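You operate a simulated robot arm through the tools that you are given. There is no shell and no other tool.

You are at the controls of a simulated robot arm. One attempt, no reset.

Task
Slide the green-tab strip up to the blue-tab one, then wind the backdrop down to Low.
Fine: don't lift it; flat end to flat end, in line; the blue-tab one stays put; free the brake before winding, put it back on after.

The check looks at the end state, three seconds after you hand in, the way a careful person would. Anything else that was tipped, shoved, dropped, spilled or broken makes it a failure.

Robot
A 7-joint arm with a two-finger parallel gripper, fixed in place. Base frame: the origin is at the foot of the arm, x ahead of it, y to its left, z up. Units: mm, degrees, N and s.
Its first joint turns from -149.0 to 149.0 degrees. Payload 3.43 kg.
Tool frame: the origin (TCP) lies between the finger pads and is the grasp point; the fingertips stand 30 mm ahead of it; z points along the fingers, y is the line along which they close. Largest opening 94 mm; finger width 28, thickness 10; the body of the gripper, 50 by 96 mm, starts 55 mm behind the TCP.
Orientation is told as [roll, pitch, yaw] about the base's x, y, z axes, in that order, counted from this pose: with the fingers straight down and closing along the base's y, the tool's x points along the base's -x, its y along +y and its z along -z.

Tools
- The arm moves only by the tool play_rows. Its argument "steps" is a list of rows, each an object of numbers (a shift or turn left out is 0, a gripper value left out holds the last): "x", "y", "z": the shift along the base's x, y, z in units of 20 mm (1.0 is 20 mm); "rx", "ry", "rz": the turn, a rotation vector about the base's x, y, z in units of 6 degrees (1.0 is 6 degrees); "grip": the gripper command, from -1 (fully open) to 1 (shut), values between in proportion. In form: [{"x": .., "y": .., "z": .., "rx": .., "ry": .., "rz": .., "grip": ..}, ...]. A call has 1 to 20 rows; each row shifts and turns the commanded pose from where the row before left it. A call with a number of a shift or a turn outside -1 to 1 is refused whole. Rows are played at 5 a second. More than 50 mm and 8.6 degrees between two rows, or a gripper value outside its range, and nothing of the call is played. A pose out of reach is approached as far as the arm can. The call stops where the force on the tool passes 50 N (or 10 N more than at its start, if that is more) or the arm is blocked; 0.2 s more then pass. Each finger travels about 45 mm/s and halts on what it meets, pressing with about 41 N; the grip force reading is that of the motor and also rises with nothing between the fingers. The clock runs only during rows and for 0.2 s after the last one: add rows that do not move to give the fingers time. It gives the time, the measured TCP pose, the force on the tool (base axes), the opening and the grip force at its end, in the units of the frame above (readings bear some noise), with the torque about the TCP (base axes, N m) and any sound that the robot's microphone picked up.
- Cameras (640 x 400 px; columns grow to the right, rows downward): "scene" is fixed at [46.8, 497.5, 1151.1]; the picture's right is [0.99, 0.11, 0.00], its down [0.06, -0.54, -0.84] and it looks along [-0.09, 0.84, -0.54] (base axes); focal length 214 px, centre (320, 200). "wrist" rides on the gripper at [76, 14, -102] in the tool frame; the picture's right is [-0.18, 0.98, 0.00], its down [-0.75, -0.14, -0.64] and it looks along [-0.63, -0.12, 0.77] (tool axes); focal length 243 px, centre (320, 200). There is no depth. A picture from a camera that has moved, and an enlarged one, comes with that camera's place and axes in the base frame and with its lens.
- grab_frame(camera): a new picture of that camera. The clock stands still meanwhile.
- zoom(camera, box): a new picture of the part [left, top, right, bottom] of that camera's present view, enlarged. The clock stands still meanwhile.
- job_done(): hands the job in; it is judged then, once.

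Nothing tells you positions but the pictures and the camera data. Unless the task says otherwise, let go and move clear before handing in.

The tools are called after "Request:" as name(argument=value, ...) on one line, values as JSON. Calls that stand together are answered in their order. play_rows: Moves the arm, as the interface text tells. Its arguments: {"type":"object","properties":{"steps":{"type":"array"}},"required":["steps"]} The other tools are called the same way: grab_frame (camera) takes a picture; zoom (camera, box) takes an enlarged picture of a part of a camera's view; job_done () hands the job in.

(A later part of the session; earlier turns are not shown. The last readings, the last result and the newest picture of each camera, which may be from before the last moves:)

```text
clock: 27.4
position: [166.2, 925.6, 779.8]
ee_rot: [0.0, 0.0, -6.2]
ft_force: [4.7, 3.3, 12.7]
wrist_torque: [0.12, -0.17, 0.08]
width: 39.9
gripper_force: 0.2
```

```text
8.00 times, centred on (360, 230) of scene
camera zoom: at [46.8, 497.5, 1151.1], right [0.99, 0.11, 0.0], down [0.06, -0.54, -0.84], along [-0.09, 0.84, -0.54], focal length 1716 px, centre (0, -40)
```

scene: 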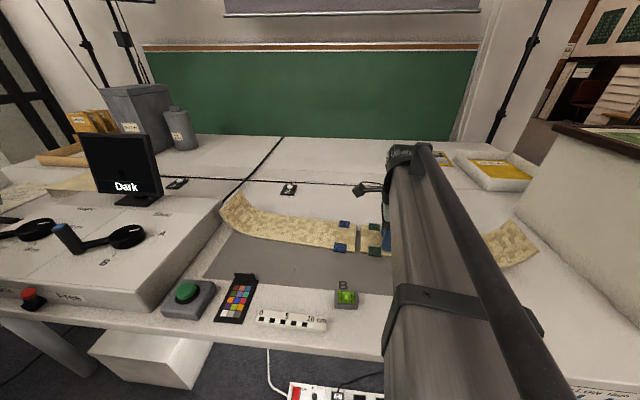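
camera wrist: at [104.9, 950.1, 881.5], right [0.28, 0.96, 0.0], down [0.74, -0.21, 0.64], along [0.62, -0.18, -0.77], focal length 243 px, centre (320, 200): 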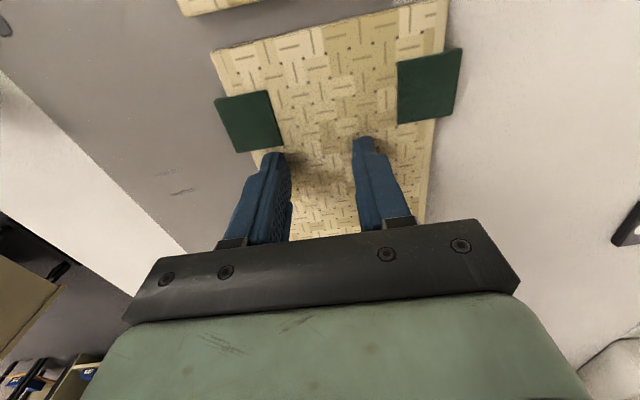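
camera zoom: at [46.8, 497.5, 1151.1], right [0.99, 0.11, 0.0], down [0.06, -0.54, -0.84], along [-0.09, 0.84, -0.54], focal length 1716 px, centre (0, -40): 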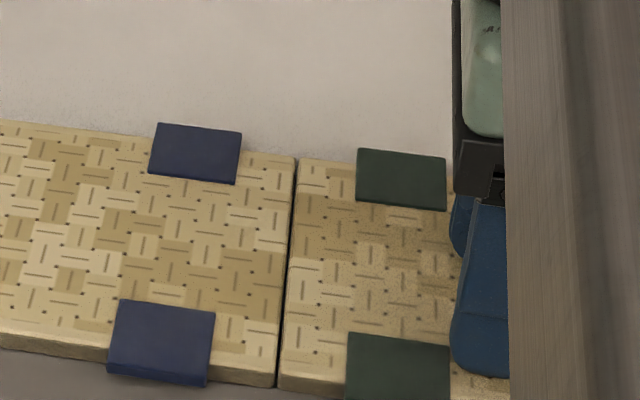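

The ends now meet with about 1 mm of gap, parallel and edges flush. I lift the fingers straight up and check the result.

Request:
play_rows(steps=[{"z": 0.05}, {"z": 0.1}, {"z": 0.3}, {"z": 0.6}, {"z": 1}, {"z": 1}, {"z": 1}, {"z": 1}, {"x": 0}])

Request:
grab_frame(camera="wrist")

Request:
zoom(camera="scene", box=[320, 205, 400, 255])

```text
clock: 29.4
position: [166.9, 925.5, 881.2]
ee_rot: [0.0, 0.0, -6.2]
ft_force: [0.3, 0.2, 0.1]
wrist_torque: [0.01, 0.02, -0.01]
width: 39.9
gripper_force: 0.0
```

```text
taken
camera wrist: at [91.8, 947.8, 982.3], right [0.29, 0.96, 0.0], down [0.73, -0.22, 0.64], along [0.61, -0.19, -0.77], focal length 243 px, centre (320, 200)
```

wrist: 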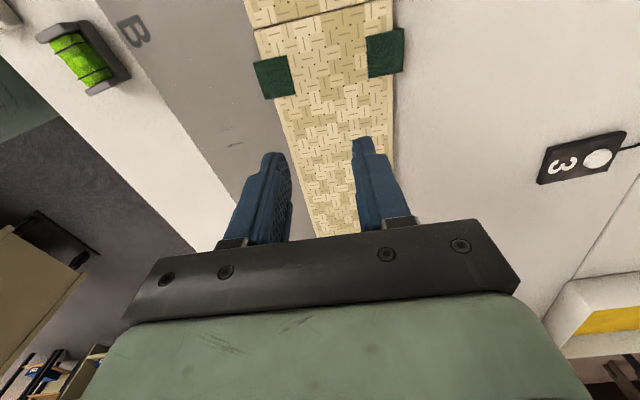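

```text
8.00 times, centred on (360, 230) of scene
camera zoom: at [46.8, 497.5, 1151.1], right [0.99, 0.11, 0.0], down [0.06, -0.54, -0.84], along [-0.09, 0.84, -0.54], focal length 1716 px, centre (0, -40)
```

zoom: 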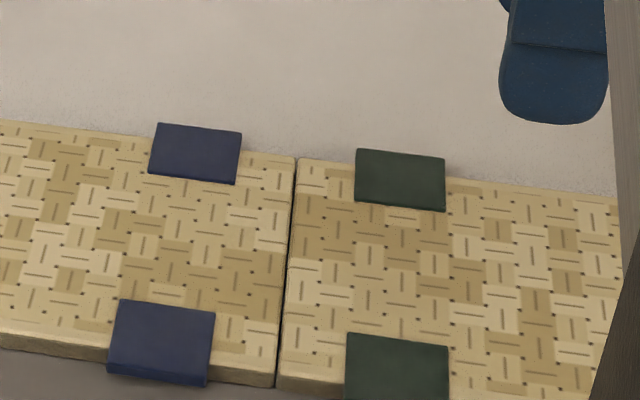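

The strips are in line, edges flush, blue-tab one unchanged. Now I rise and retreat in front of the table to deal with the brake and crank.

Request:
play_rows(steps=[{"z": 1}, {"z": 1}, {"z": 1}, {"z": 1}, {"z": 1}, {"y": -1, "x": 0.5}, {"y": -1, "x": 0.5}, {"y": -1, "x": 0.5}, {"y": -1, "x": 0.5}, {"y": -1, "x": 0.5}, {"y": -1, "x": 0.5}, {"y": -1, "x": 0.5}, {"y": -1, "x": 0.5}, {"y": -1, "x": 0.5}, {"y": -1, "x": 0.5}, {"y": -1, "x": 0.5}, {"y": -1, "x": 0.5}, {"y": -1, "x": 0.5}, {"y": -1, "x": 0.5}, {"y": -1, "x": 0.5}])

Request:
grab_frame(camera="scene")

Request:
grab_frame(camera="wrist")

```text
clock: 33.6
position: [317.4, 628.7, 978.6]
ee_rot: [0.0, 0.0, -6.2]
ft_force: [0.2, -0.3, 0.4]
wrist_torque: [-0.01, 0.01, -0.01]
width: 39.9
gripper_force: 0.1
```

```text
taken
```

scene: 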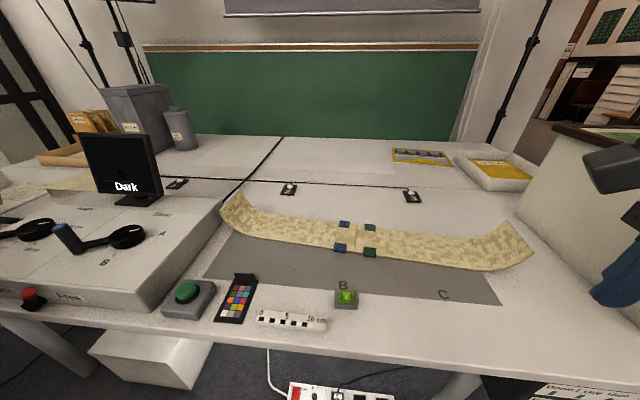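

```text
taken
camera wrist: at [242.9, 650.1, 1081.6], right [0.29, 0.96, 0.0], down [0.73, -0.22, 0.64], along [0.61, -0.19, -0.77], focal length 243 px, centre (320, 200)
```

wrist: 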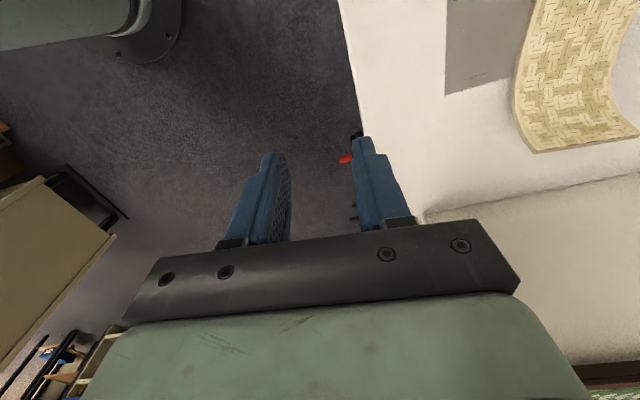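

Strips look good from here. Next I turn the wrist to yaw -90 while retreating further, so that later the camera rides above the gripper.

Request:
play_rows(steps=[{"y": -0.7, "x": 0.4, "rz": -1}, {"y": -0.7, "x": 0.4, "rz": -1}, {"y": -0.7, "x": 0.4, "rz": -1}, {"y": -0.7, "x": 0.4, "rz": -1}, {"y": -0.7, "x": 0.4, "rz": -1}, {"y": -0.7, "x": 0.4, "rz": -1}, {"y": -0.7, "x": 0.4, "rz": -1}, {"y": -0.7, "x": 0.4, "rz": -1}, {"y": -0.7, "x": 0.4, "rz": -1}, {"y": -0.7, "x": 0.4, "rz": -1}, {"y": -0.7, "x": 0.4, "rz": -1}, {"y": -0.7, "x": 0.4, "rz": -1}, {"y": -0.7, "x": 0.4, "rz": -1}, {"y": -0.7, "x": 0.4, "rz": -0.96}, {"x": 0}, {"x": 0}])

Request:
grab_frame(camera="wrist")

```text
clock: 37.0
position: [429.9, 428.4, 979.0]
ee_rot: [0.0, 0.0, -90.0]
ft_force: [-0.1, 0.9, -0.3]
wrist_torque: [0.02, 0.02, 0.0]
width: 39.9
gripper_force: 0.0
```

```text
taken
camera wrist: at [443.6, 503.4, 1082.3], right [0.98, -0.18, 0.0], down [-0.14, -0.75, 0.64], along [-0.12, -0.63, -0.77], focal length 243 px, centre (320, 200)
```

wrist: 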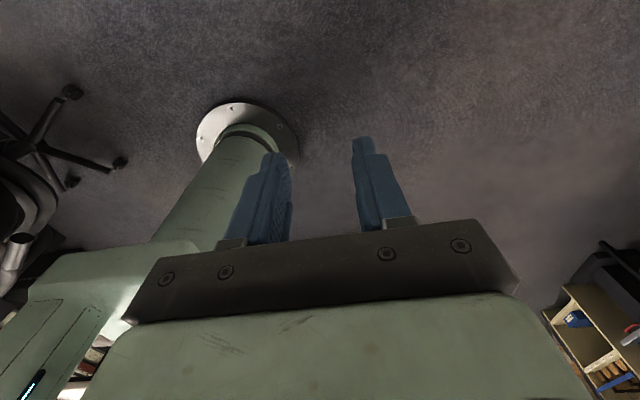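

Request:
play_rows(steps=[{"x": 0.3, "y": 0.2, "z": -0.5, "rx": 1}, {"x": 0.3, "y": 0.2, "z": -0.5, "rx": 1}, {"x": 0.3, "y": 0.2, "z": -0.5, "rx": 1}, {"x": 0.3, "y": 0.2, "z": -0.5, "rx": 1}, {"x": 0.3, "y": 0.2, "z": -0.5, "rx": 1}, {"x": 0.3, "y": 0.2, "z": -0.5, "rx": 1}, {"x": 0.3, "y": 0.2, "z": -0.5, "rx": 1}, {"x": 0.3, "y": 0.2, "z": -0.5, "rx": 1}, {"x": 0.3, "y": 0.2, "z": -0.5, "rx": 1}, {"x": 0.3, "y": 0.2, "z": -0.5, "rx": 1}, {"x": 0.3, "y": 0.2, "z": -0.5, "rx": 1}, {"x": 0.3, "y": 0.2, "z": -0.5, "rx": 1}, {"x": 0.3, "y": 0.2, "z": -0.5, "rx": 1}, {"x": 0.3, "y": 0.2, "z": -0.5, "rx": 1}, {"x": 0.3, "y": 0.2, "z": -0.5, "rx": 1}, {"x": 0}, {"x": 0}])

Request:
grab_frame(camera="wrist")

Request:
grab_frame(camera="scene")

```text
clock: 40.6
position: [521.2, 492.0, 829.9]
ee_rot: [123.2, 89.9, 33.0]
ft_force: [0.0, 0.2, -0.5]
wrist_torque: [-0.01, 0.01, 0.0]
width: 40.0
gripper_force: 0.1
```

```text
taken
camera wrist: at [533.9, 388.0, 905.6], right [0.98, 0.0, -0.18], down [-0.14, -0.64, -0.75], along [-0.12, 0.77, -0.63], focal length 243 px, centre (320, 200)
```

wrist: 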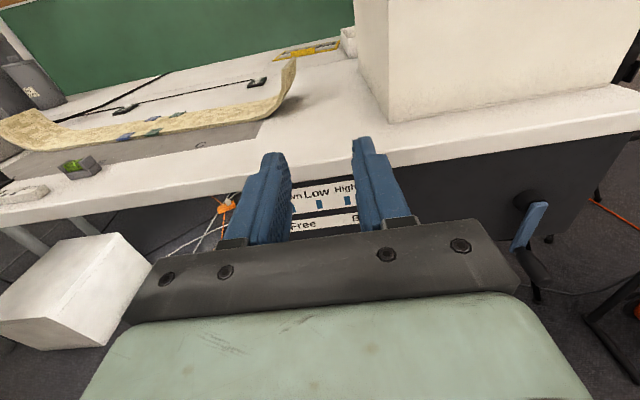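

```text
taken
```

scene: 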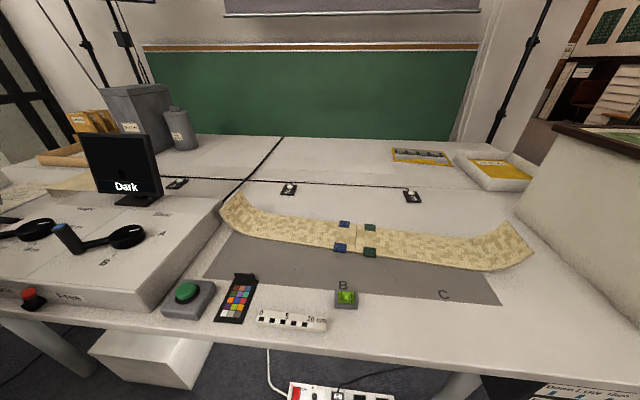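

The horizontal tool pose works and the camera rides above. I go down in front of the panel to see the brake and scale straight on.

Request:
play_rows(steps=[{"z": -0.95}, {"z": -0.95}, {"z": -0.95}, {"z": -0.95}, {"z": -0.95}, {"z": -0.95}, {"z": -0.95}, {"z": -0.95}, {"z": -0.95}, {"z": -0.95}, {"x": 0}, {"x": 0}])

Request:
grab_frame(camera="wrist")

Request:
grab_frame(camera="scene")

```text
clock: 43.2
position: [518.3, 489.6, 636.7]
ee_rot: [88.2, 90.0, -1.8]
ft_force: [-0.3, 0.3, 0.7]
wrist_torque: [-0.03, -0.01, 0.0]
width: 39.9
gripper_force: 0.0
```

```text
taken
camera wrist: at [532.5, 386.0, 714.0], right [0.98, 0.0, -0.18], down [-0.14, -0.64, -0.75], along [-0.12, 0.77, -0.63], focal length 243 px, centre (320, 200)
```

wrist: 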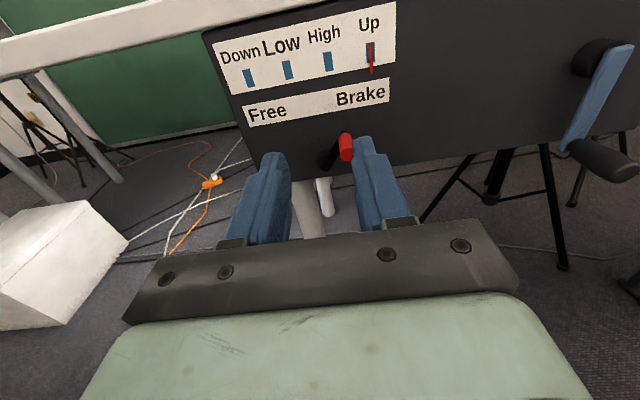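

```text
taken
```

scene: 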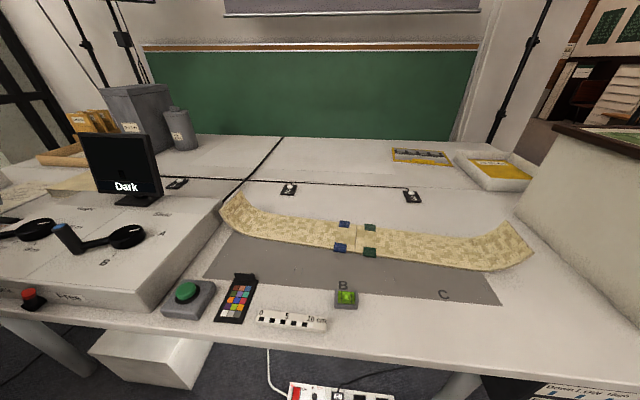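

Request:
zoom(camera="wrist", box=[240, 0, 440, 200])

Request:
zoom(camera="wrist", box=[440, 0, 640, 200])

```text
2.00 times, centred on (340, 100) of wrist
camera zoom: at [532.5, 386.0, 714.0], right [0.98, 0.0, -0.18], down [-0.14, -0.64, -0.75], along [-0.12, 0.77, -0.63], focal length 485 px, centre (280, 400)
```

zoom: 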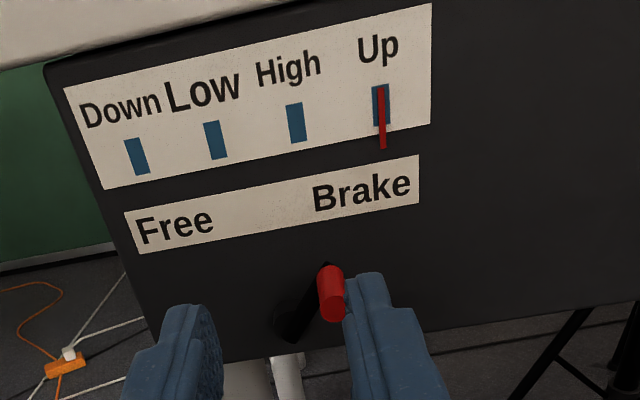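

```text
2.00 times, centred on (540, 100) of wrist
camera zoom: at [532.5, 386.0, 714.0], right [0.98, 0.0, -0.18], down [-0.14, -0.64, -0.75], along [-0.12, 0.77, -0.63], focal length 485 px, centre (-120, 400)
```

zoom: 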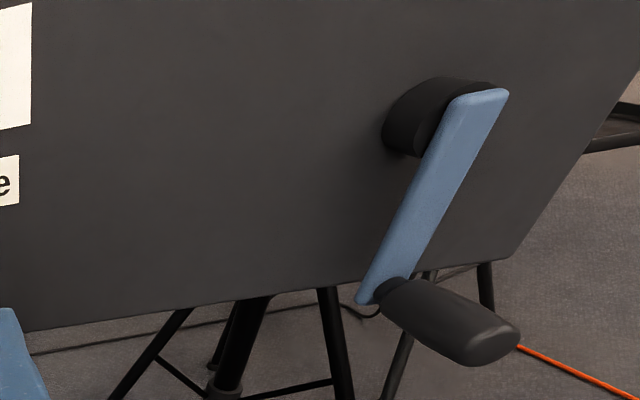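

The panel is clear now: pointer at Up, brake lever handle at about (537, 606–644, 591), pivot near (507, 545). I line up the fingers on both sides of the red handle.

Request:
play_rows(steps=[{"x": 0.187, "y": 0.3, "z": -0.457}, {"x": 0.187, "y": 0.3, "z": -0.457}, {"x": 0.187, "y": 0.3, "z": -0.457}, {"x": 0.187, "y": 0.3, "z": -0.457}, {"x": 0.187, "y": 0.3, "z": -0.457}, {"x": 0}, {"x": 0}])

Request:
grab_frame(camera="wrist")

Request:
zoom(camera="wrist", box=[220, 50, 420, 175])

```text
clock: 44.8
position: [537.5, 521.0, 594.0]
ee_rot: [87.6, 90.1, -2.4]
ft_force: [0.2, 1.3, -0.1]
wrist_torque: [0.02, 0.01, -0.01]
width: 40.1
gripper_force: 0.1
```

```text
taken
camera wrist: at [551.3, 417.2, 670.6], right [0.98, 0.0, -0.18], down [-0.14, -0.64, -0.75], along [-0.12, 0.77, -0.63], focal length 243 px, centre (320, 200)
```

wrist: 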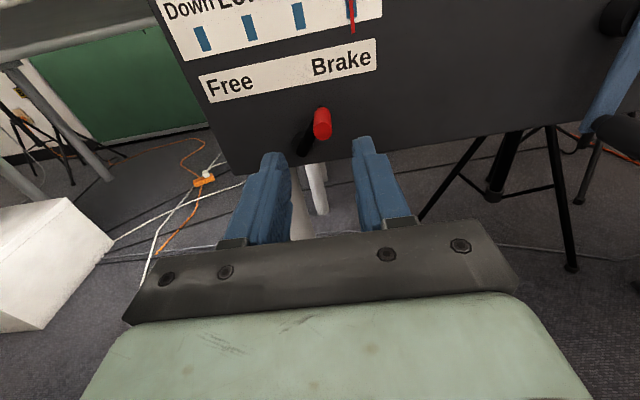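

```text
3.20 times, centred on (320, 112) of wrist
camera zoom: at [551.3, 417.2, 670.6], right [0.98, 0.0, -0.18], down [-0.14, -0.64, -0.75], along [-0.12, 0.77, -0.63], focal length 776 px, centre (320, 480)
```

zoom: 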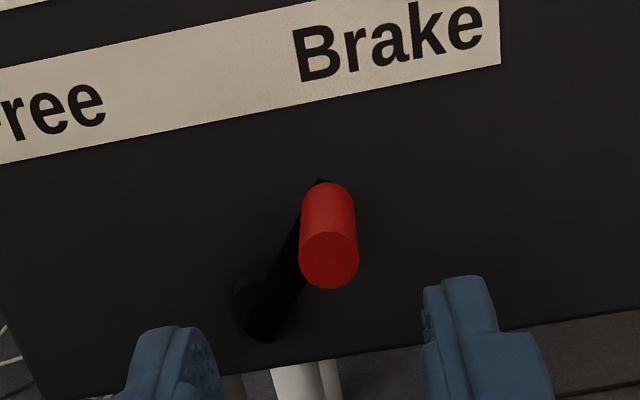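

Handle tip is at about (538, 606, 588), centred between the fingers. I advance with the fingers astride it.

Request:
play_rows(steps=[{"z": -0.2, "y": 0.8}, {"y": 0.8}, {"y": 0.8}, {"y": 0.8}, {"y": 0.7}, {"x": 0}, {"x": 0}])

Request:
grab_frame(camera="wrist")

```text
clock: 46.4
position: [538.5, 597.9, 590.8]
ee_rot: [91.0, 90.0, 1.1]
ft_force: [0.3, 0.6, -0.5]
wrist_torque: [-0.02, -0.02, -0.02]
width: 40.0
gripper_force: 0.1
```

```text
taken
camera wrist: at [551.5, 494.8, 667.7], right [0.98, 0.0, -0.18], down [-0.14, -0.64, -0.75], along [-0.12, 0.77, -0.63], focal length 243 px, centre (320, 200)
```

wrist: 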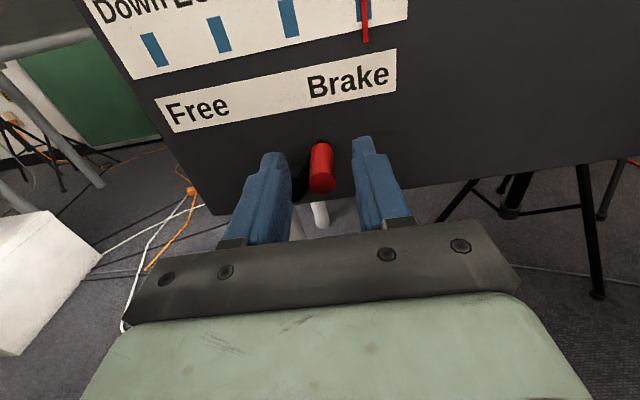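

The handle is between the fingers. I close to a loose cage and sweep the lever along its arc toward Free, first half way.

Request:
play_rows(steps=[{"grip": 0.53}, {"x": 0}, {"x": 0}, {"x": -0.3, "z": 0.16}, {"x": -0.28, "z": 0.1}, {"x": -0.28, "z": 0.07}, {"x": -0.28, "z": 0.05}, {"x": -0.3, "z": 0.02}, {"x": 0}])

Request:
grab_frame(camera="wrist")

```text
clock: 48.4
position: [508.9, 598.4, 598.1]
ee_rot: [76.1, 90.1, -13.9]
ft_force: [0.1, 0.3, 0.0]
wrist_torque: [-0.03, 0.02, 0.03]
width: 22.2
gripper_force: 0.1
```

```text
taken
camera wrist: at [522.8, 495.0, 674.4], right [0.98, 0.0, -0.18], down [-0.14, -0.64, -0.75], along [-0.12, 0.77, -0.63], focal length 243 px, centre (320, 200)
```

wrist: 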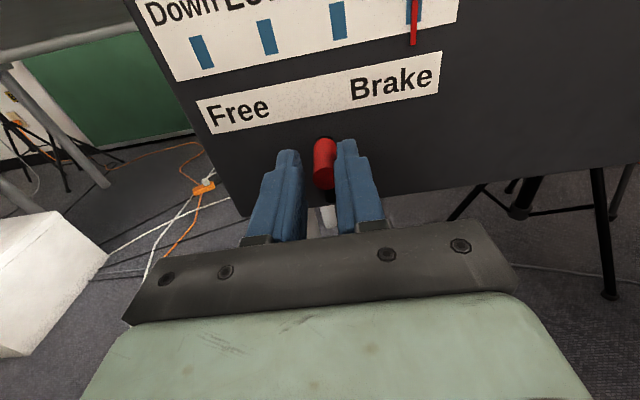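

The lever follows with almost no force. I carry on to the Free side.

Request:
play_rows(steps=[{"x": -0.3, "z": -0.02}, {"x": -0.28, "z": -0.05}, {"x": -0.28, "z": -0.07}, {"x": -0.28, "z": -0.1}, {"x": -0.3, "z": -0.16}, {"x": 0}])

Request:
grab_frame(camera="wrist")

```text
clock: 49.8
position: [480.1, 600.1, 589.2]
ee_rot: [88.5, 90.0, -1.6]
ft_force: [-0.1, 0.4, 0.3]
wrist_torque: [-0.02, -0.04, -0.02]
width: 22.0
gripper_force: 0.1
```

```text
taken
camera wrist: at [494.1, 495.1, 666.0], right [0.98, 0.0, -0.18], down [-0.14, -0.64, -0.75], along [-0.12, 0.77, -0.63], focal length 243 px, centre (320, 200)
```

wrist: 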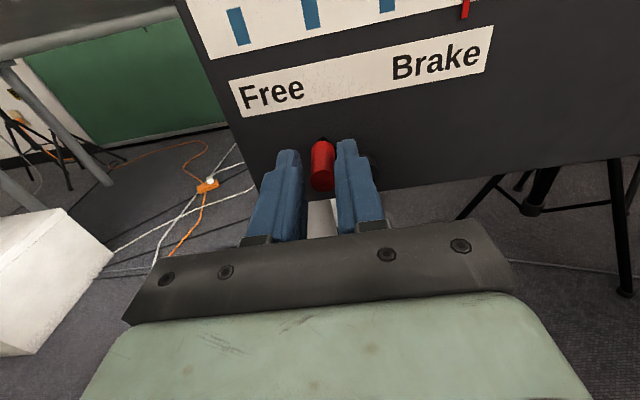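

The lever has gone over; I push a bit further to find its stop.

Request:
play_rows(steps=[{"x": -0.1, "z": -0.05}, {"x": -0.1, "z": -0.06}, {"x": -0.1, "z": -0.06}, {"x": 0}])

Request:
grab_frame(camera="wrist")

```text
clock: 50.8
position: [474.3, 598.0, 586.5]
ee_rot: [140.4, 90.1, 50.3]
ft_force: [10.9, -0.9, 4.4]
wrist_torque: [0.12, -0.07, -0.21]
width: 28.6
gripper_force: 6.0
```

```text
taken
camera wrist: at [488.6, 494.6, 663.1], right [0.98, 0.0, -0.18], down [-0.14, -0.64, -0.75], along [-0.12, 0.77, -0.63], focal length 243 px, centre (320, 200)
```

wrist: 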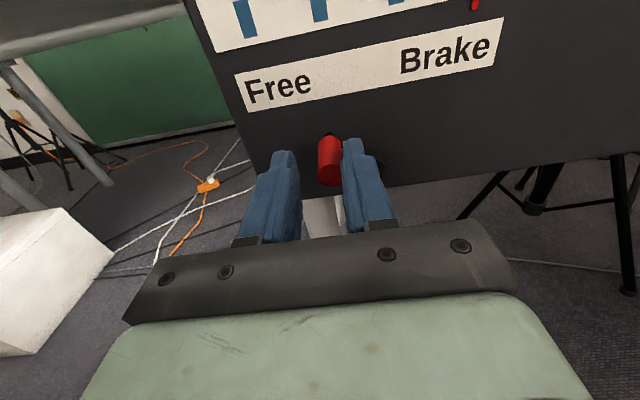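

The lever is on its stop at Free. I centre, open and back away.

Request:
play_rows(steps=[{"x": 0.3, "z": 0.1}, {"grip": 0.1}, {"x": 0}, {"x": 0}, {"y": -0.8}, {"y": -0.8}, {"y": -0.8}, {"y": -0.8}, {"y": -0.8}, {"y": -0.6}, {"x": 0}])

Request:
grab_frame(camera="wrist")

Request:
zoom(camera="wrist", box=[220, 0, 420, 175])

```text
clock: 53.2
position: [479.0, 505.2, 590.1]
ee_rot: [85.3, 89.8, -4.7]
ft_force: [0.6, -0.4, 0.7]
wrist_torque: [-0.01, 0.01, 0.02]
width: 42.3
gripper_force: 0.0
```

```text
taken
camera wrist: at [493.8, 402.3, 666.4], right [0.98, 0.0, -0.18], down [-0.14, -0.64, -0.75], along [-0.12, 0.77, -0.63], focal length 243 px, centre (320, 200)
```

wrist: 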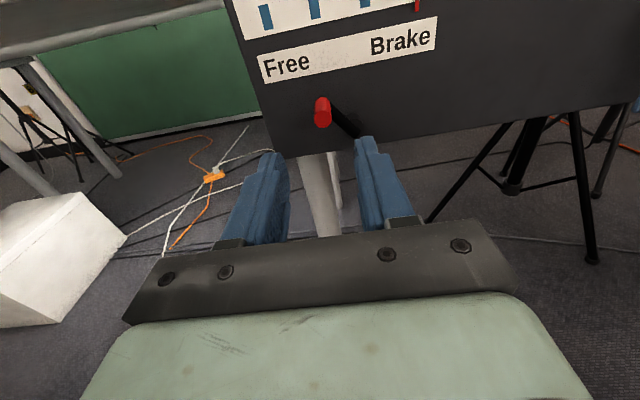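

```text
2.29 times, centred on (320, 88) of wrist
camera zoom: at [493.8, 402.3, 666.4], right [0.98, 0.0, -0.18], down [-0.14, -0.64, -0.75], along [-0.12, 0.77, -0.63], focal length 555 px, centre (320, 457)
```

zoom: 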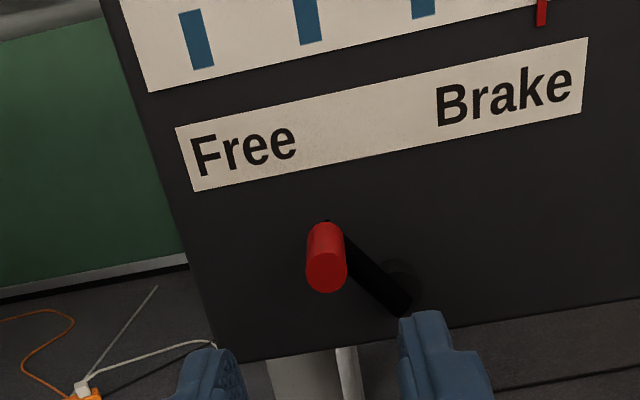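

The brake lever now points to Free. I move over toward the crank for a close look.

Request:
play_rows(steps=[{"x": 0.95, "y": -0.1, "z": 0.25}, {"x": 0.95, "y": -0.1, "z": 0.25}, {"x": 0.95, "y": -0.1, "z": 0.25}, {"x": 0.95, "y": -0.1, "z": 0.25}, {"x": 0.95, "y": -0.1, "z": 0.25}, {"x": 0.95, "y": -0.1, "z": 0.25}, {"x": 0.95, "y": -0.1, "z": 0.25}, {"x": 0.95, "y": -0.1, "z": 0.25}, {"x": 0.95, "y": -0.1, "z": 0.25}, {"x": 0.95, "y": -0.1, "z": 0.25}, {"x": 0.95}, {"x": 0.95}, {"x": 0}, {"x": 0}])

Request:
grab_frame(camera="wrist")

Request:
grab_frame(camera="scene")

```text
clock: 56.2
position: [706.7, 486.6, 639.4]
ee_rot: [82.1, 90.0, -7.9]
ft_force: [0.1, -0.7, 0.1]
wrist_torque: [-0.01, 0.0, 0.01]
width: 42.1
gripper_force: 0.1
```

```text
taken
camera wrist: at [720.8, 383.4, 715.3], right [0.98, 0.0, -0.18], down [-0.14, -0.64, -0.75], along [-0.12, 0.77, -0.63], focal length 243 px, centre (320, 200)
```

wrist: 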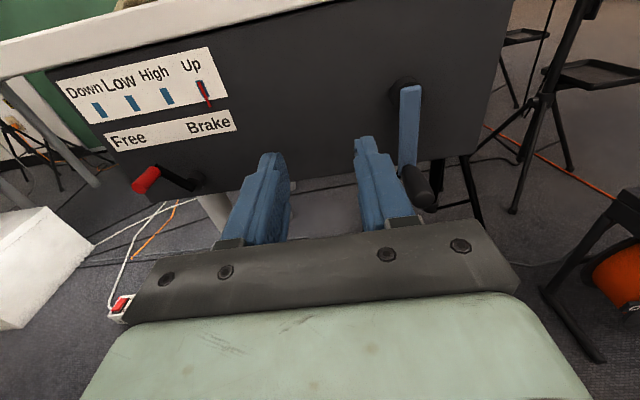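

```text
taken
```

scene: 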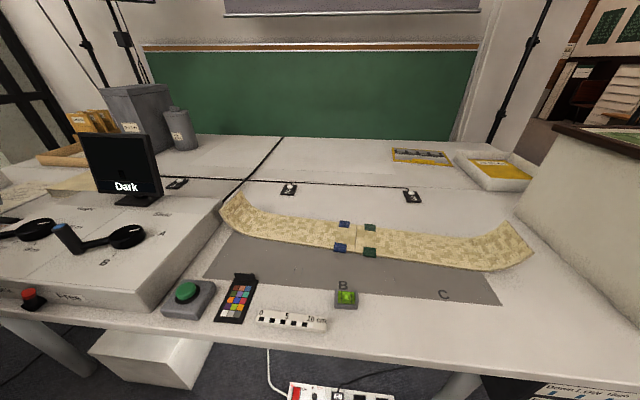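

Request:
zoom(camera="wrist", box=[340, 50, 500, 230])

Request:
zoom(camera="wrist", box=[500, 150, 640, 370])

```text
2.22 times, centred on (420, 140) of wrist
camera zoom: at [720.8, 383.4, 715.3], right [0.98, 0.0, -0.18], down [-0.14, -0.64, -0.75], along [-0.12, 0.77, -0.63], focal length 539 px, centre (98, 333)
```

zoom: 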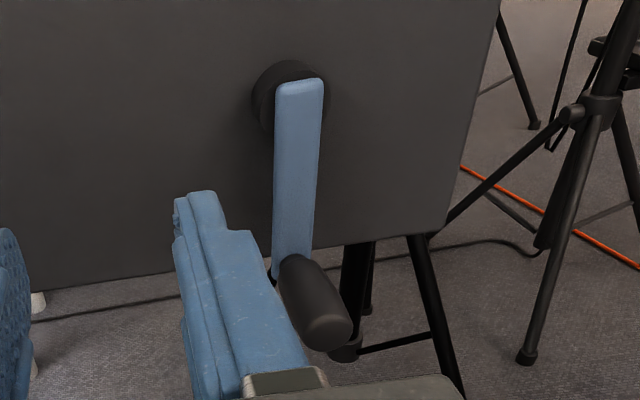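

```text
1.82 times, centred on (570, 260) of wrist
camera zoom: at [720.8, 383.4, 715.3], right [0.98, 0.0, -0.18], down [-0.14, -0.64, -0.75], along [-0.12, 0.77, -0.63], focal length 441 px, centre (-134, 91)
```

zoom: 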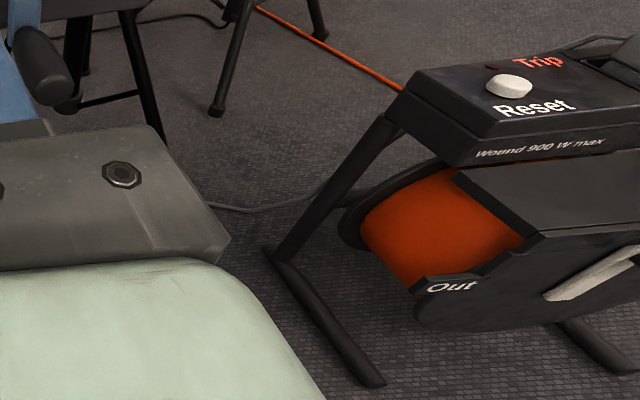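

The crank's shaft is around (797, 622), the arm hangs down with the handle along y at about (797, 579–636, 536), so a radius near 85 mm. I first test the arm's reach at the farthest point of that circle, in free space.

Request:
play_rows(steps=[{"x": 1}, {"x": 1}, {"x": 1}, {"x": 1}, {"x": 1}, {"x": 1}, {"x": 1}, {"x": 1}, {"x": 0.8}, {"y": 1}, {"y": 1}, {"y": 1}, {"y": 1}, {"y": 1}, {"x": 0}, {"x": 0}])

Request:
grab_frame(camera="wrist")

Request:
grab_frame(camera="scene")

```text
clock: 59.6
position: [885.3, 586.9, 639.9]
ee_rot: [92.7, 90.1, 2.6]
ft_force: [0.4, -0.4, 1.0]
wrist_torque: [0.01, 0.02, 0.01]
width: 42.2
gripper_force: 0.0
```

```text
taken
camera wrist: at [898.0, 482.9, 715.9], right [0.98, 0.0, -0.18], down [-0.14, -0.64, -0.75], along [-0.12, 0.77, -0.63], focal length 243 px, centre (320, 200)
```

wrist: 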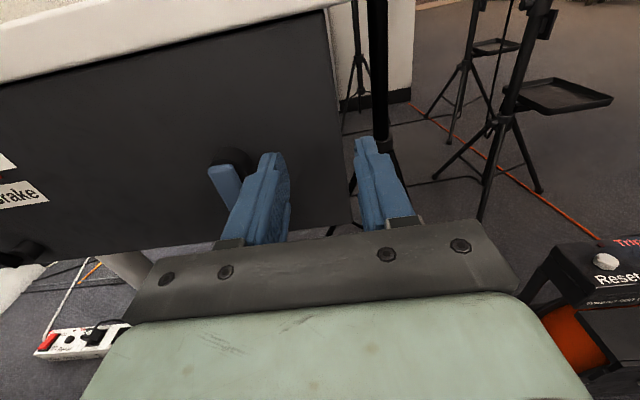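

```text
taken
```

scene: 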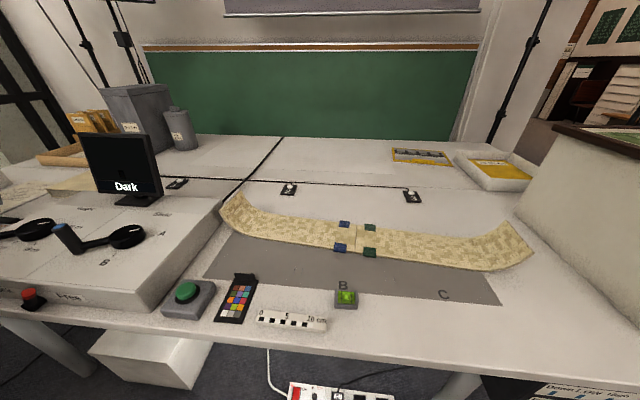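

Reach is fine. I back out and line up with the crank handle, fingers opened wider.

Request:
play_rows(steps=[{"y": -1, "grip": -0.28}, {"y": -1}, {"y": -1}, {"y": -1}, {"y": -1}, {"x": -0.88, "z": -1}, {"x": -0.88, "z": -1}, {"x": -0.88, "z": -1}, {"x": -0.88, "z": -1}, {"x": -0.88, "z": -1}, {"x": 0}, {"x": 0}])

Request:
grab_frame(camera="wrist")

Request:
zoom(camera="wrist", box=[240, 0, 420, 180])

```text
clock: 62.2
position: [795.6, 486.9, 538.4]
ee_rot: [80.7, 90.1, -9.2]
ft_force: [-0.4, -0.8, 0.3]
wrist_torque: [-0.02, -0.02, 0.0]
width: 60.1
gripper_force: 0.0
```

```text
taken
camera wrist: at [809.7, 384.0, 614.5], right [0.98, 0.0, -0.18], down [-0.14, -0.64, -0.75], along [-0.12, 0.77, -0.63], focal length 243 px, centre (320, 200)
```

wrist: 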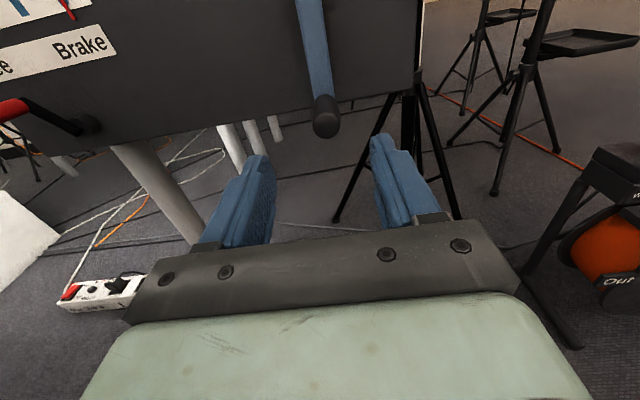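

```text
2.22 times, centred on (330, 90) of wrist
camera zoom: at [809.7, 384.0, 614.5], right [0.98, 0.0, -0.18], down [-0.14, -0.64, -0.75], along [-0.12, 0.77, -0.63], focal length 539 px, centre (298, 444)
```

zoom: 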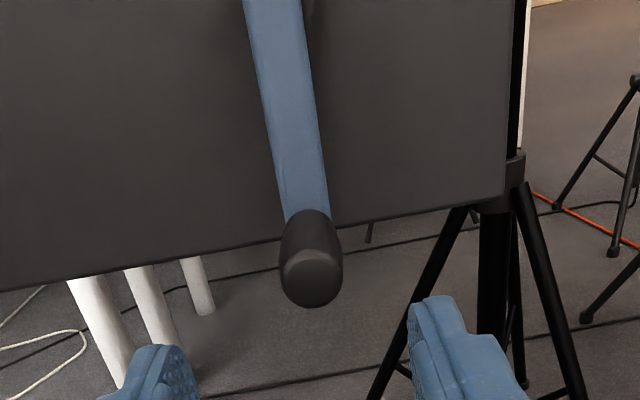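

Request:
play_rows(steps=[{"x": 0.2, "z": -0.12, "y": 0.9}, {"y": 0.9}, {"y": 0.9}, {"y": 0.9}, {"y": 0.9}, {"y": 0.6}, {"x": 0}, {"x": 0}])

Request:
grab_frame(camera="wrist")

Request:
zoom(camera="wrist", box=[240, 50, 420, 230])

```text
clock: 64.0
position: [801.7, 587.4, 537.8]
ee_rot: [84.7, 90.0, -5.2]
ft_force: [-0.4, 0.4, -0.9]
wrist_torque: [0.0, -0.04, -0.02]
width: 60.2
gripper_force: 0.1
```

```text
taken
camera wrist: at [814.7, 484.2, 613.8], right [0.98, 0.0, -0.18], down [-0.14, -0.64, -0.75], along [-0.12, 0.77, -0.63], focal length 243 px, centre (320, 200)
```

wrist: 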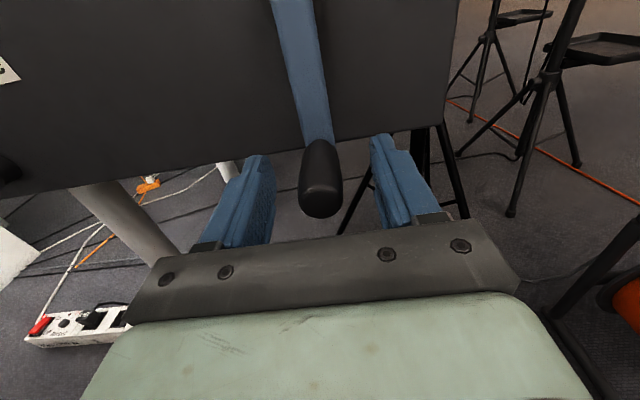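

```text
2.22 times, centred on (330, 140) of wrist
camera zoom: at [814.7, 484.2, 613.8], right [0.98, 0.0, -0.18], down [-0.14, -0.64, -0.75], along [-0.12, 0.77, -0.63], focal length 539 px, centre (298, 333)
```

zoom: 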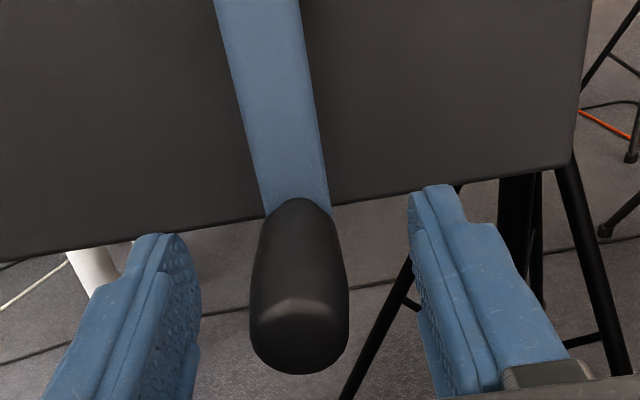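

The handle is centred between the fingers. I close gently on it.

Request:
play_rows(steps=[{"grip": 0.57}, {"x": 0}, {"x": 0}, {"x": 0}, {"x": 0}, {"x": 0}])

```text
clock: 65.4
position: [801.7, 587.7, 537.7]
ee_rot: [82.5, 90.0, -7.5]
ft_force: [1.5, 1.3, 0.0]
wrist_torque: [0.01, -0.04, 0.02]
width: 28.1
gripper_force: 45.2
```

Request:
play_rows(steps=[{"grip": 0.44}, {"x": 0}, {"x": 0}])

```text
clock: 66.2
position: [801.6, 587.0, 537.3]
ee_rot: [77.4, 90.0, -12.6]
ft_force: [4.5, 1.4, -0.7]
wrist_torque: [0.04, -0.07, 0.03]
width: 28.2
gripper_force: 45.1
```

The grip is firm on the ~28 mm handle. I try a small 20° turn (handle toward +x) and watch force and pointer to learn the winding direction.

Request:
play_rows(steps=[{"x": 0.185, "z": 0.008}, {"x": 0.185, "z": 0.024}, {"x": 0.185, "z": 0.04}, {"x": 0.183, "z": 0.056}, {"x": 0.181, "z": 0.072}, {"x": 0.179, "z": 0.088}, {"x": 0}])

Request:
grab_frame(camera="wrist")

Request:
zoom(camera="scene", box=[530, 360, 640, 400])

Request:
grab_frame(camera="scene")

```text
clock: 67.8
position: [822.3, 587.8, 540.2]
ee_rot: [6.5, 89.7, -83.6]
ft_force: [3.9, -13.1, -16.1]
wrist_torque: [0.21, -0.05, 0.04]
width: 27.8
gripper_force: 45.2
```

```text
taken
camera wrist: at [836.3, 484.4, 616.9], right [0.98, 0.0, -0.18], down [-0.14, -0.64, -0.75], along [-0.12, 0.77, -0.63], focal length 243 px, centre (320, 200)
```

wrist: 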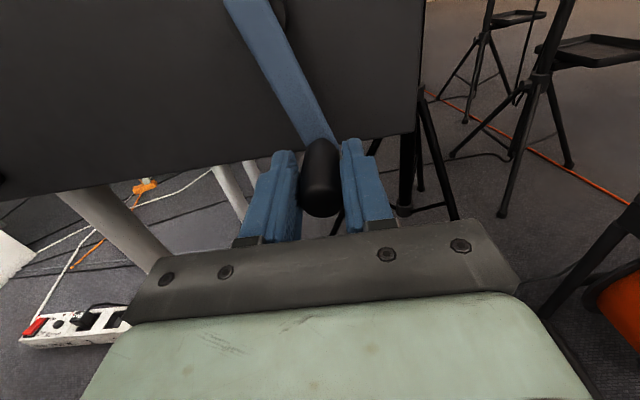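

```text
5.82 times, centred on (585, 380) of scene
camera zoom: at [46.8, 497.5, 1151.1], right [0.99, 0.11, 0.0], down [0.06, -0.54, -0.84], along [-0.09, 0.84, -0.54], focal length 1248 px, centre (-1222, -847)
```

zoom: 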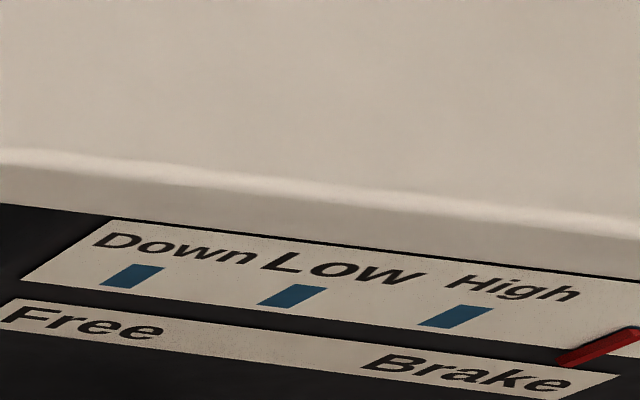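

```text
taken
```

scene: 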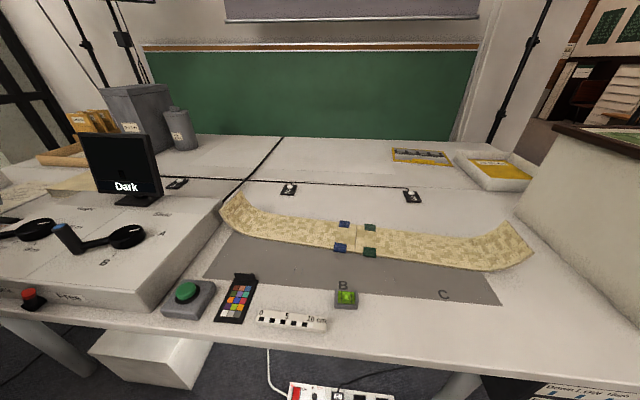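

The pointer moved a little toward High, so this is the right direction, about 3 mm per 14°. My arc was slightly too steep; I loosen to a close cage, correct, and continue turning the tool with the crank so the fingers push along the circle.

Request:
play_rows(steps=[{"grip": 0.33}, {"z": -0.145}, {"ry": -0.833}, {"ry": -0.833}, {"ry": -0.833}, {"x": 0.3536, "z": 0.1114, "ry": -0.833}, {"x": 0.3426, "z": 0.142, "ry": -0.833}, {"x": 0.329, "z": 0.1713, "ry": -0.833}, {"x": 0.3128, "z": 0.1989, "ry": -0.833}, {"x": 0.2941, "z": 0.2261, "ry": -0.833}, {"x": 0.2733, "z": 0.2503, "ry": -0.833}, {"x": 0}])

Request:
grab_frame(camera="wrist")

Request:
zoom(camera="scene", box=[530, 360, 640, 400])

```text
clock: 70.4
position: [860.2, 588.0, 559.1]
ee_rot: [90.0, 44.8, 0.0]
ft_force: [-1.4, 1.2, -0.5]
wrist_torque: [-0.02, -0.01, 0.03]
width: 32.8
gripper_force: 1.1
```

```text
taken
camera wrist: at [816.5, 484.9, 623.8], right [0.82, 0.0, 0.57], down [0.43, -0.64, -0.63], along [0.36, 0.77, -0.53], focal length 243 px, centre (320, 200)
```

wrist: 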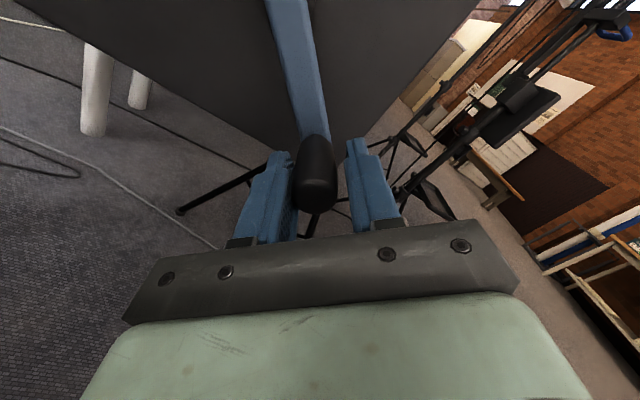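

```text
5.82 times, centred on (585, 380) of scene
camera zoom: at [46.8, 497.5, 1151.1], right [0.99, 0.11, 0.0], down [0.06, -0.54, -0.84], along [-0.09, 0.84, -0.54], focal length 1248 px, centre (-1222, -847)
```

zoom: 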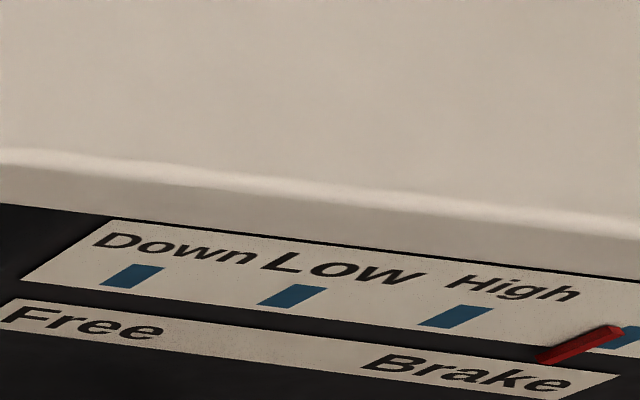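

The crank turns freely with the cage and the pointer is travelling left (about 0.7 px per degree in this zoom, so roughly 450° in all). I continue to the 90° position.

Request:
play_rows(steps=[{"x": 0.2503, "z": 0.2733, "ry": -0.833}, {"x": 0.2261, "z": 0.2941, "ry": -0.833}, {"x": 0.1989, "z": 0.3128, "ry": -0.833}, {"x": 0.1713, "z": 0.329, "ry": -0.833}, {"x": 0.142, "z": 0.3426, "ry": -0.833}, {"x": 0.1114, "z": 0.3536, "ry": -0.833}, {"x": 0.0803, "z": 0.3621, "ry": -0.833}, {"x": 0.0485, "z": 0.3672, "ry": -0.833}, {"x": 0.0162, "z": 0.3706, "ry": -0.833}, {"x": 0}])

Request:
grab_frame(camera="wrist")

Request:
grab_frame(camera="scene")

Request:
zoom(camera="scene", box=[530, 360, 640, 400])

```text
clock: 72.6
position: [885.3, 588.0, 619.0]
ee_rot: [89.9, -0.1, 0.0]
ft_force: [-0.1, -1.1, -1.6]
wrist_torque: [-0.04, 0.0, 0.03]
width: 32.7
gripper_force: 0.6
```

```text
taken
camera wrist: at [809.6, 484.9, 633.9], right [0.18, 0.0, 0.98], down [0.75, -0.64, -0.14], along [0.63, 0.77, -0.12], focal length 243 px, centre (320, 200)
```

wrist: 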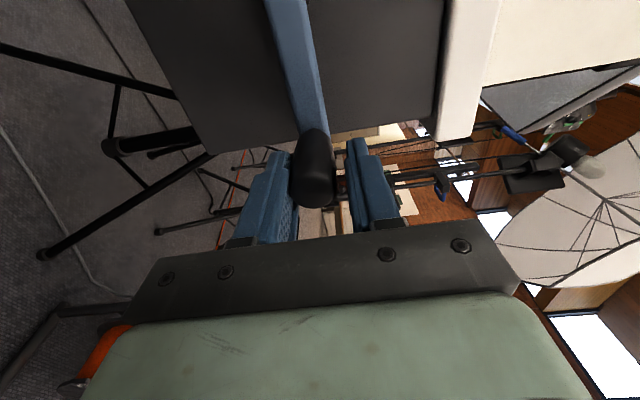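

```text
taken
```

scene: 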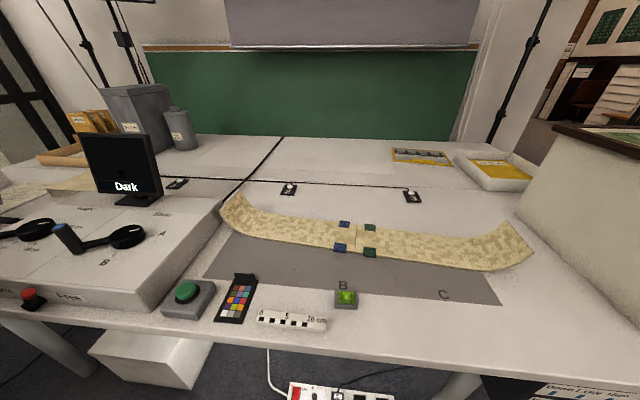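

```text
5.82 times, centred on (585, 380) of scene
camera zoom: at [46.8, 497.5, 1151.1], right [0.99, 0.11, 0.0], down [0.06, -0.54, -0.84], along [-0.09, 0.84, -0.54], focal length 1248 px, centre (-1222, -847)
```

zoom: 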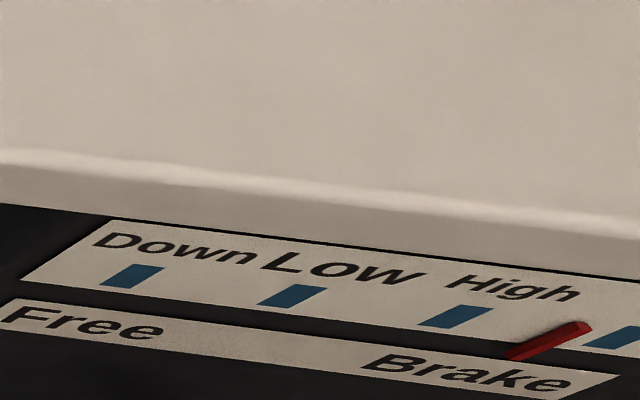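

Good: the backdrop is coming down and forces are tiny. I continue from 90° to 180°.

Request:
play_rows(steps=[{"x": -0.0162, "z": 0.3706, "ry": -0.833}, {"x": -0.0485, "z": 0.3672, "ry": -0.833}, {"x": -0.0803, "z": 0.3621, "ry": -0.833}, {"x": -0.1114, "z": 0.3536, "ry": -0.833}, {"x": -0.142, "z": 0.3426, "ry": -0.833}, {"x": -0.1713, "z": 0.329, "ry": -0.833}, {"x": -0.1989, "z": 0.3128, "ry": -0.833}, {"x": -0.2261, "z": 0.2941, "ry": -0.833}, {"x": -0.2503, "z": 0.2733, "ry": -0.833}, {"x": 0}])

Request:
grab_frame(camera="wrist")

Request:
zoom(camera="scene", box=[530, 360, 640, 400])

```text
clock: 74.8
position: [859.7, 589.1, 681.0]
ee_rot: [90.0, -45.1, 0.0]
ft_force: [0.4, -0.5, -1.8]
wrist_torque: [-0.01, -0.02, -0.02]
width: 32.8
gripper_force: 0.7
```

```text
taken
camera wrist: at [795.4, 485.6, 637.5], right [-0.57, 0.0, 0.82], down [0.63, -0.64, 0.43], along [0.53, 0.77, 0.36], focal length 243 px, centre (320, 200)
```

wrist: 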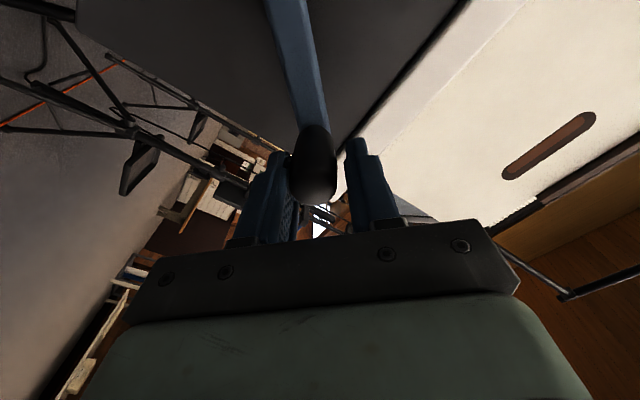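

```text
5.82 times, centred on (585, 380) of scene
camera zoom: at [46.8, 497.5, 1151.1], right [0.99, 0.11, 0.0], down [0.06, -0.54, -0.84], along [-0.09, 0.84, -0.54], focal length 1248 px, centre (-1222, -847)
```

zoom: 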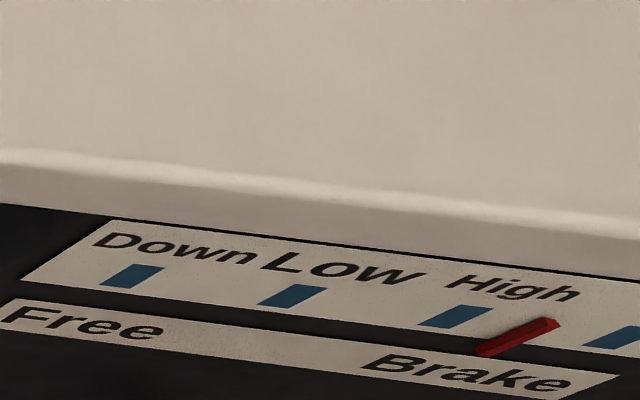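

Request:
play_rows(steps=[{"x": -0.2733, "z": 0.2503, "ry": -0.833}, {"x": -0.2941, "z": 0.2261, "ry": -0.833}, {"x": -0.3128, "z": 0.1989, "ry": -0.833}, {"x": -0.329, "z": 0.1713, "ry": -0.833}, {"x": -0.3426, "z": 0.142, "ry": -0.833}, {"x": -0.3536, "z": 0.1114, "ry": -0.833}, {"x": -0.3621, "z": 0.0803, "ry": -0.833}, {"x": -0.3672, "z": 0.0485, "ry": -0.833}, {"x": -0.3706, "z": 0.0162, "ry": -0.833}, {"x": 0}])

Request:
grab_frame(camera="wrist")

Request:
zoom(camera="scene", box=[530, 360, 640, 400])

```text
clock: 77.0
position: [799.3, 589.3, 706.0]
ee_rot: [-99.5, -89.9, -170.5]
ft_force: [0.4, 0.5, -0.6]
wrist_torque: [-0.02, 0.01, -0.03]
width: 31.8
gripper_force: 0.9
```

```text
taken
camera wrist: at [785.0, 485.6, 630.4], right [-0.98, 0.0, 0.18], down [0.14, -0.64, 0.75], along [0.12, 0.77, 0.63], focal length 243 px, centre (320, 200)
```

wrist: 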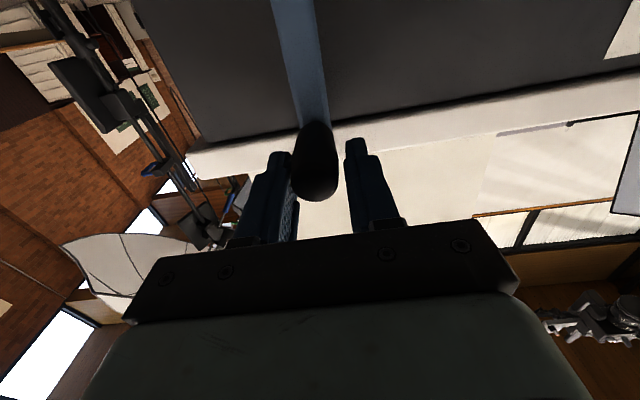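

```text
5.82 times, centred on (585, 380) of scene
camera zoom: at [46.8, 497.5, 1151.1], right [0.99, 0.11, 0.0], down [0.06, -0.54, -0.84], along [-0.09, 0.84, -0.54], focal length 1248 px, centre (-1222, -847)
```

zoom: 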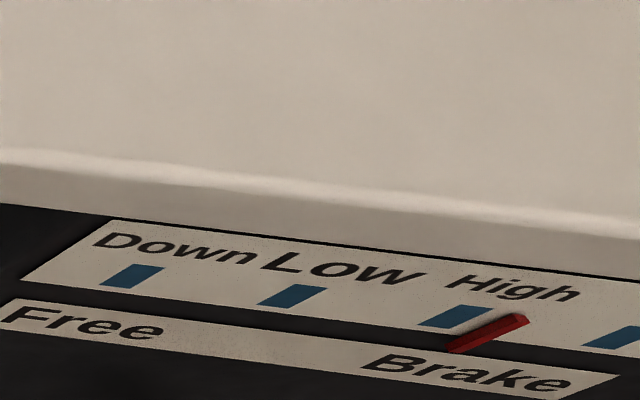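

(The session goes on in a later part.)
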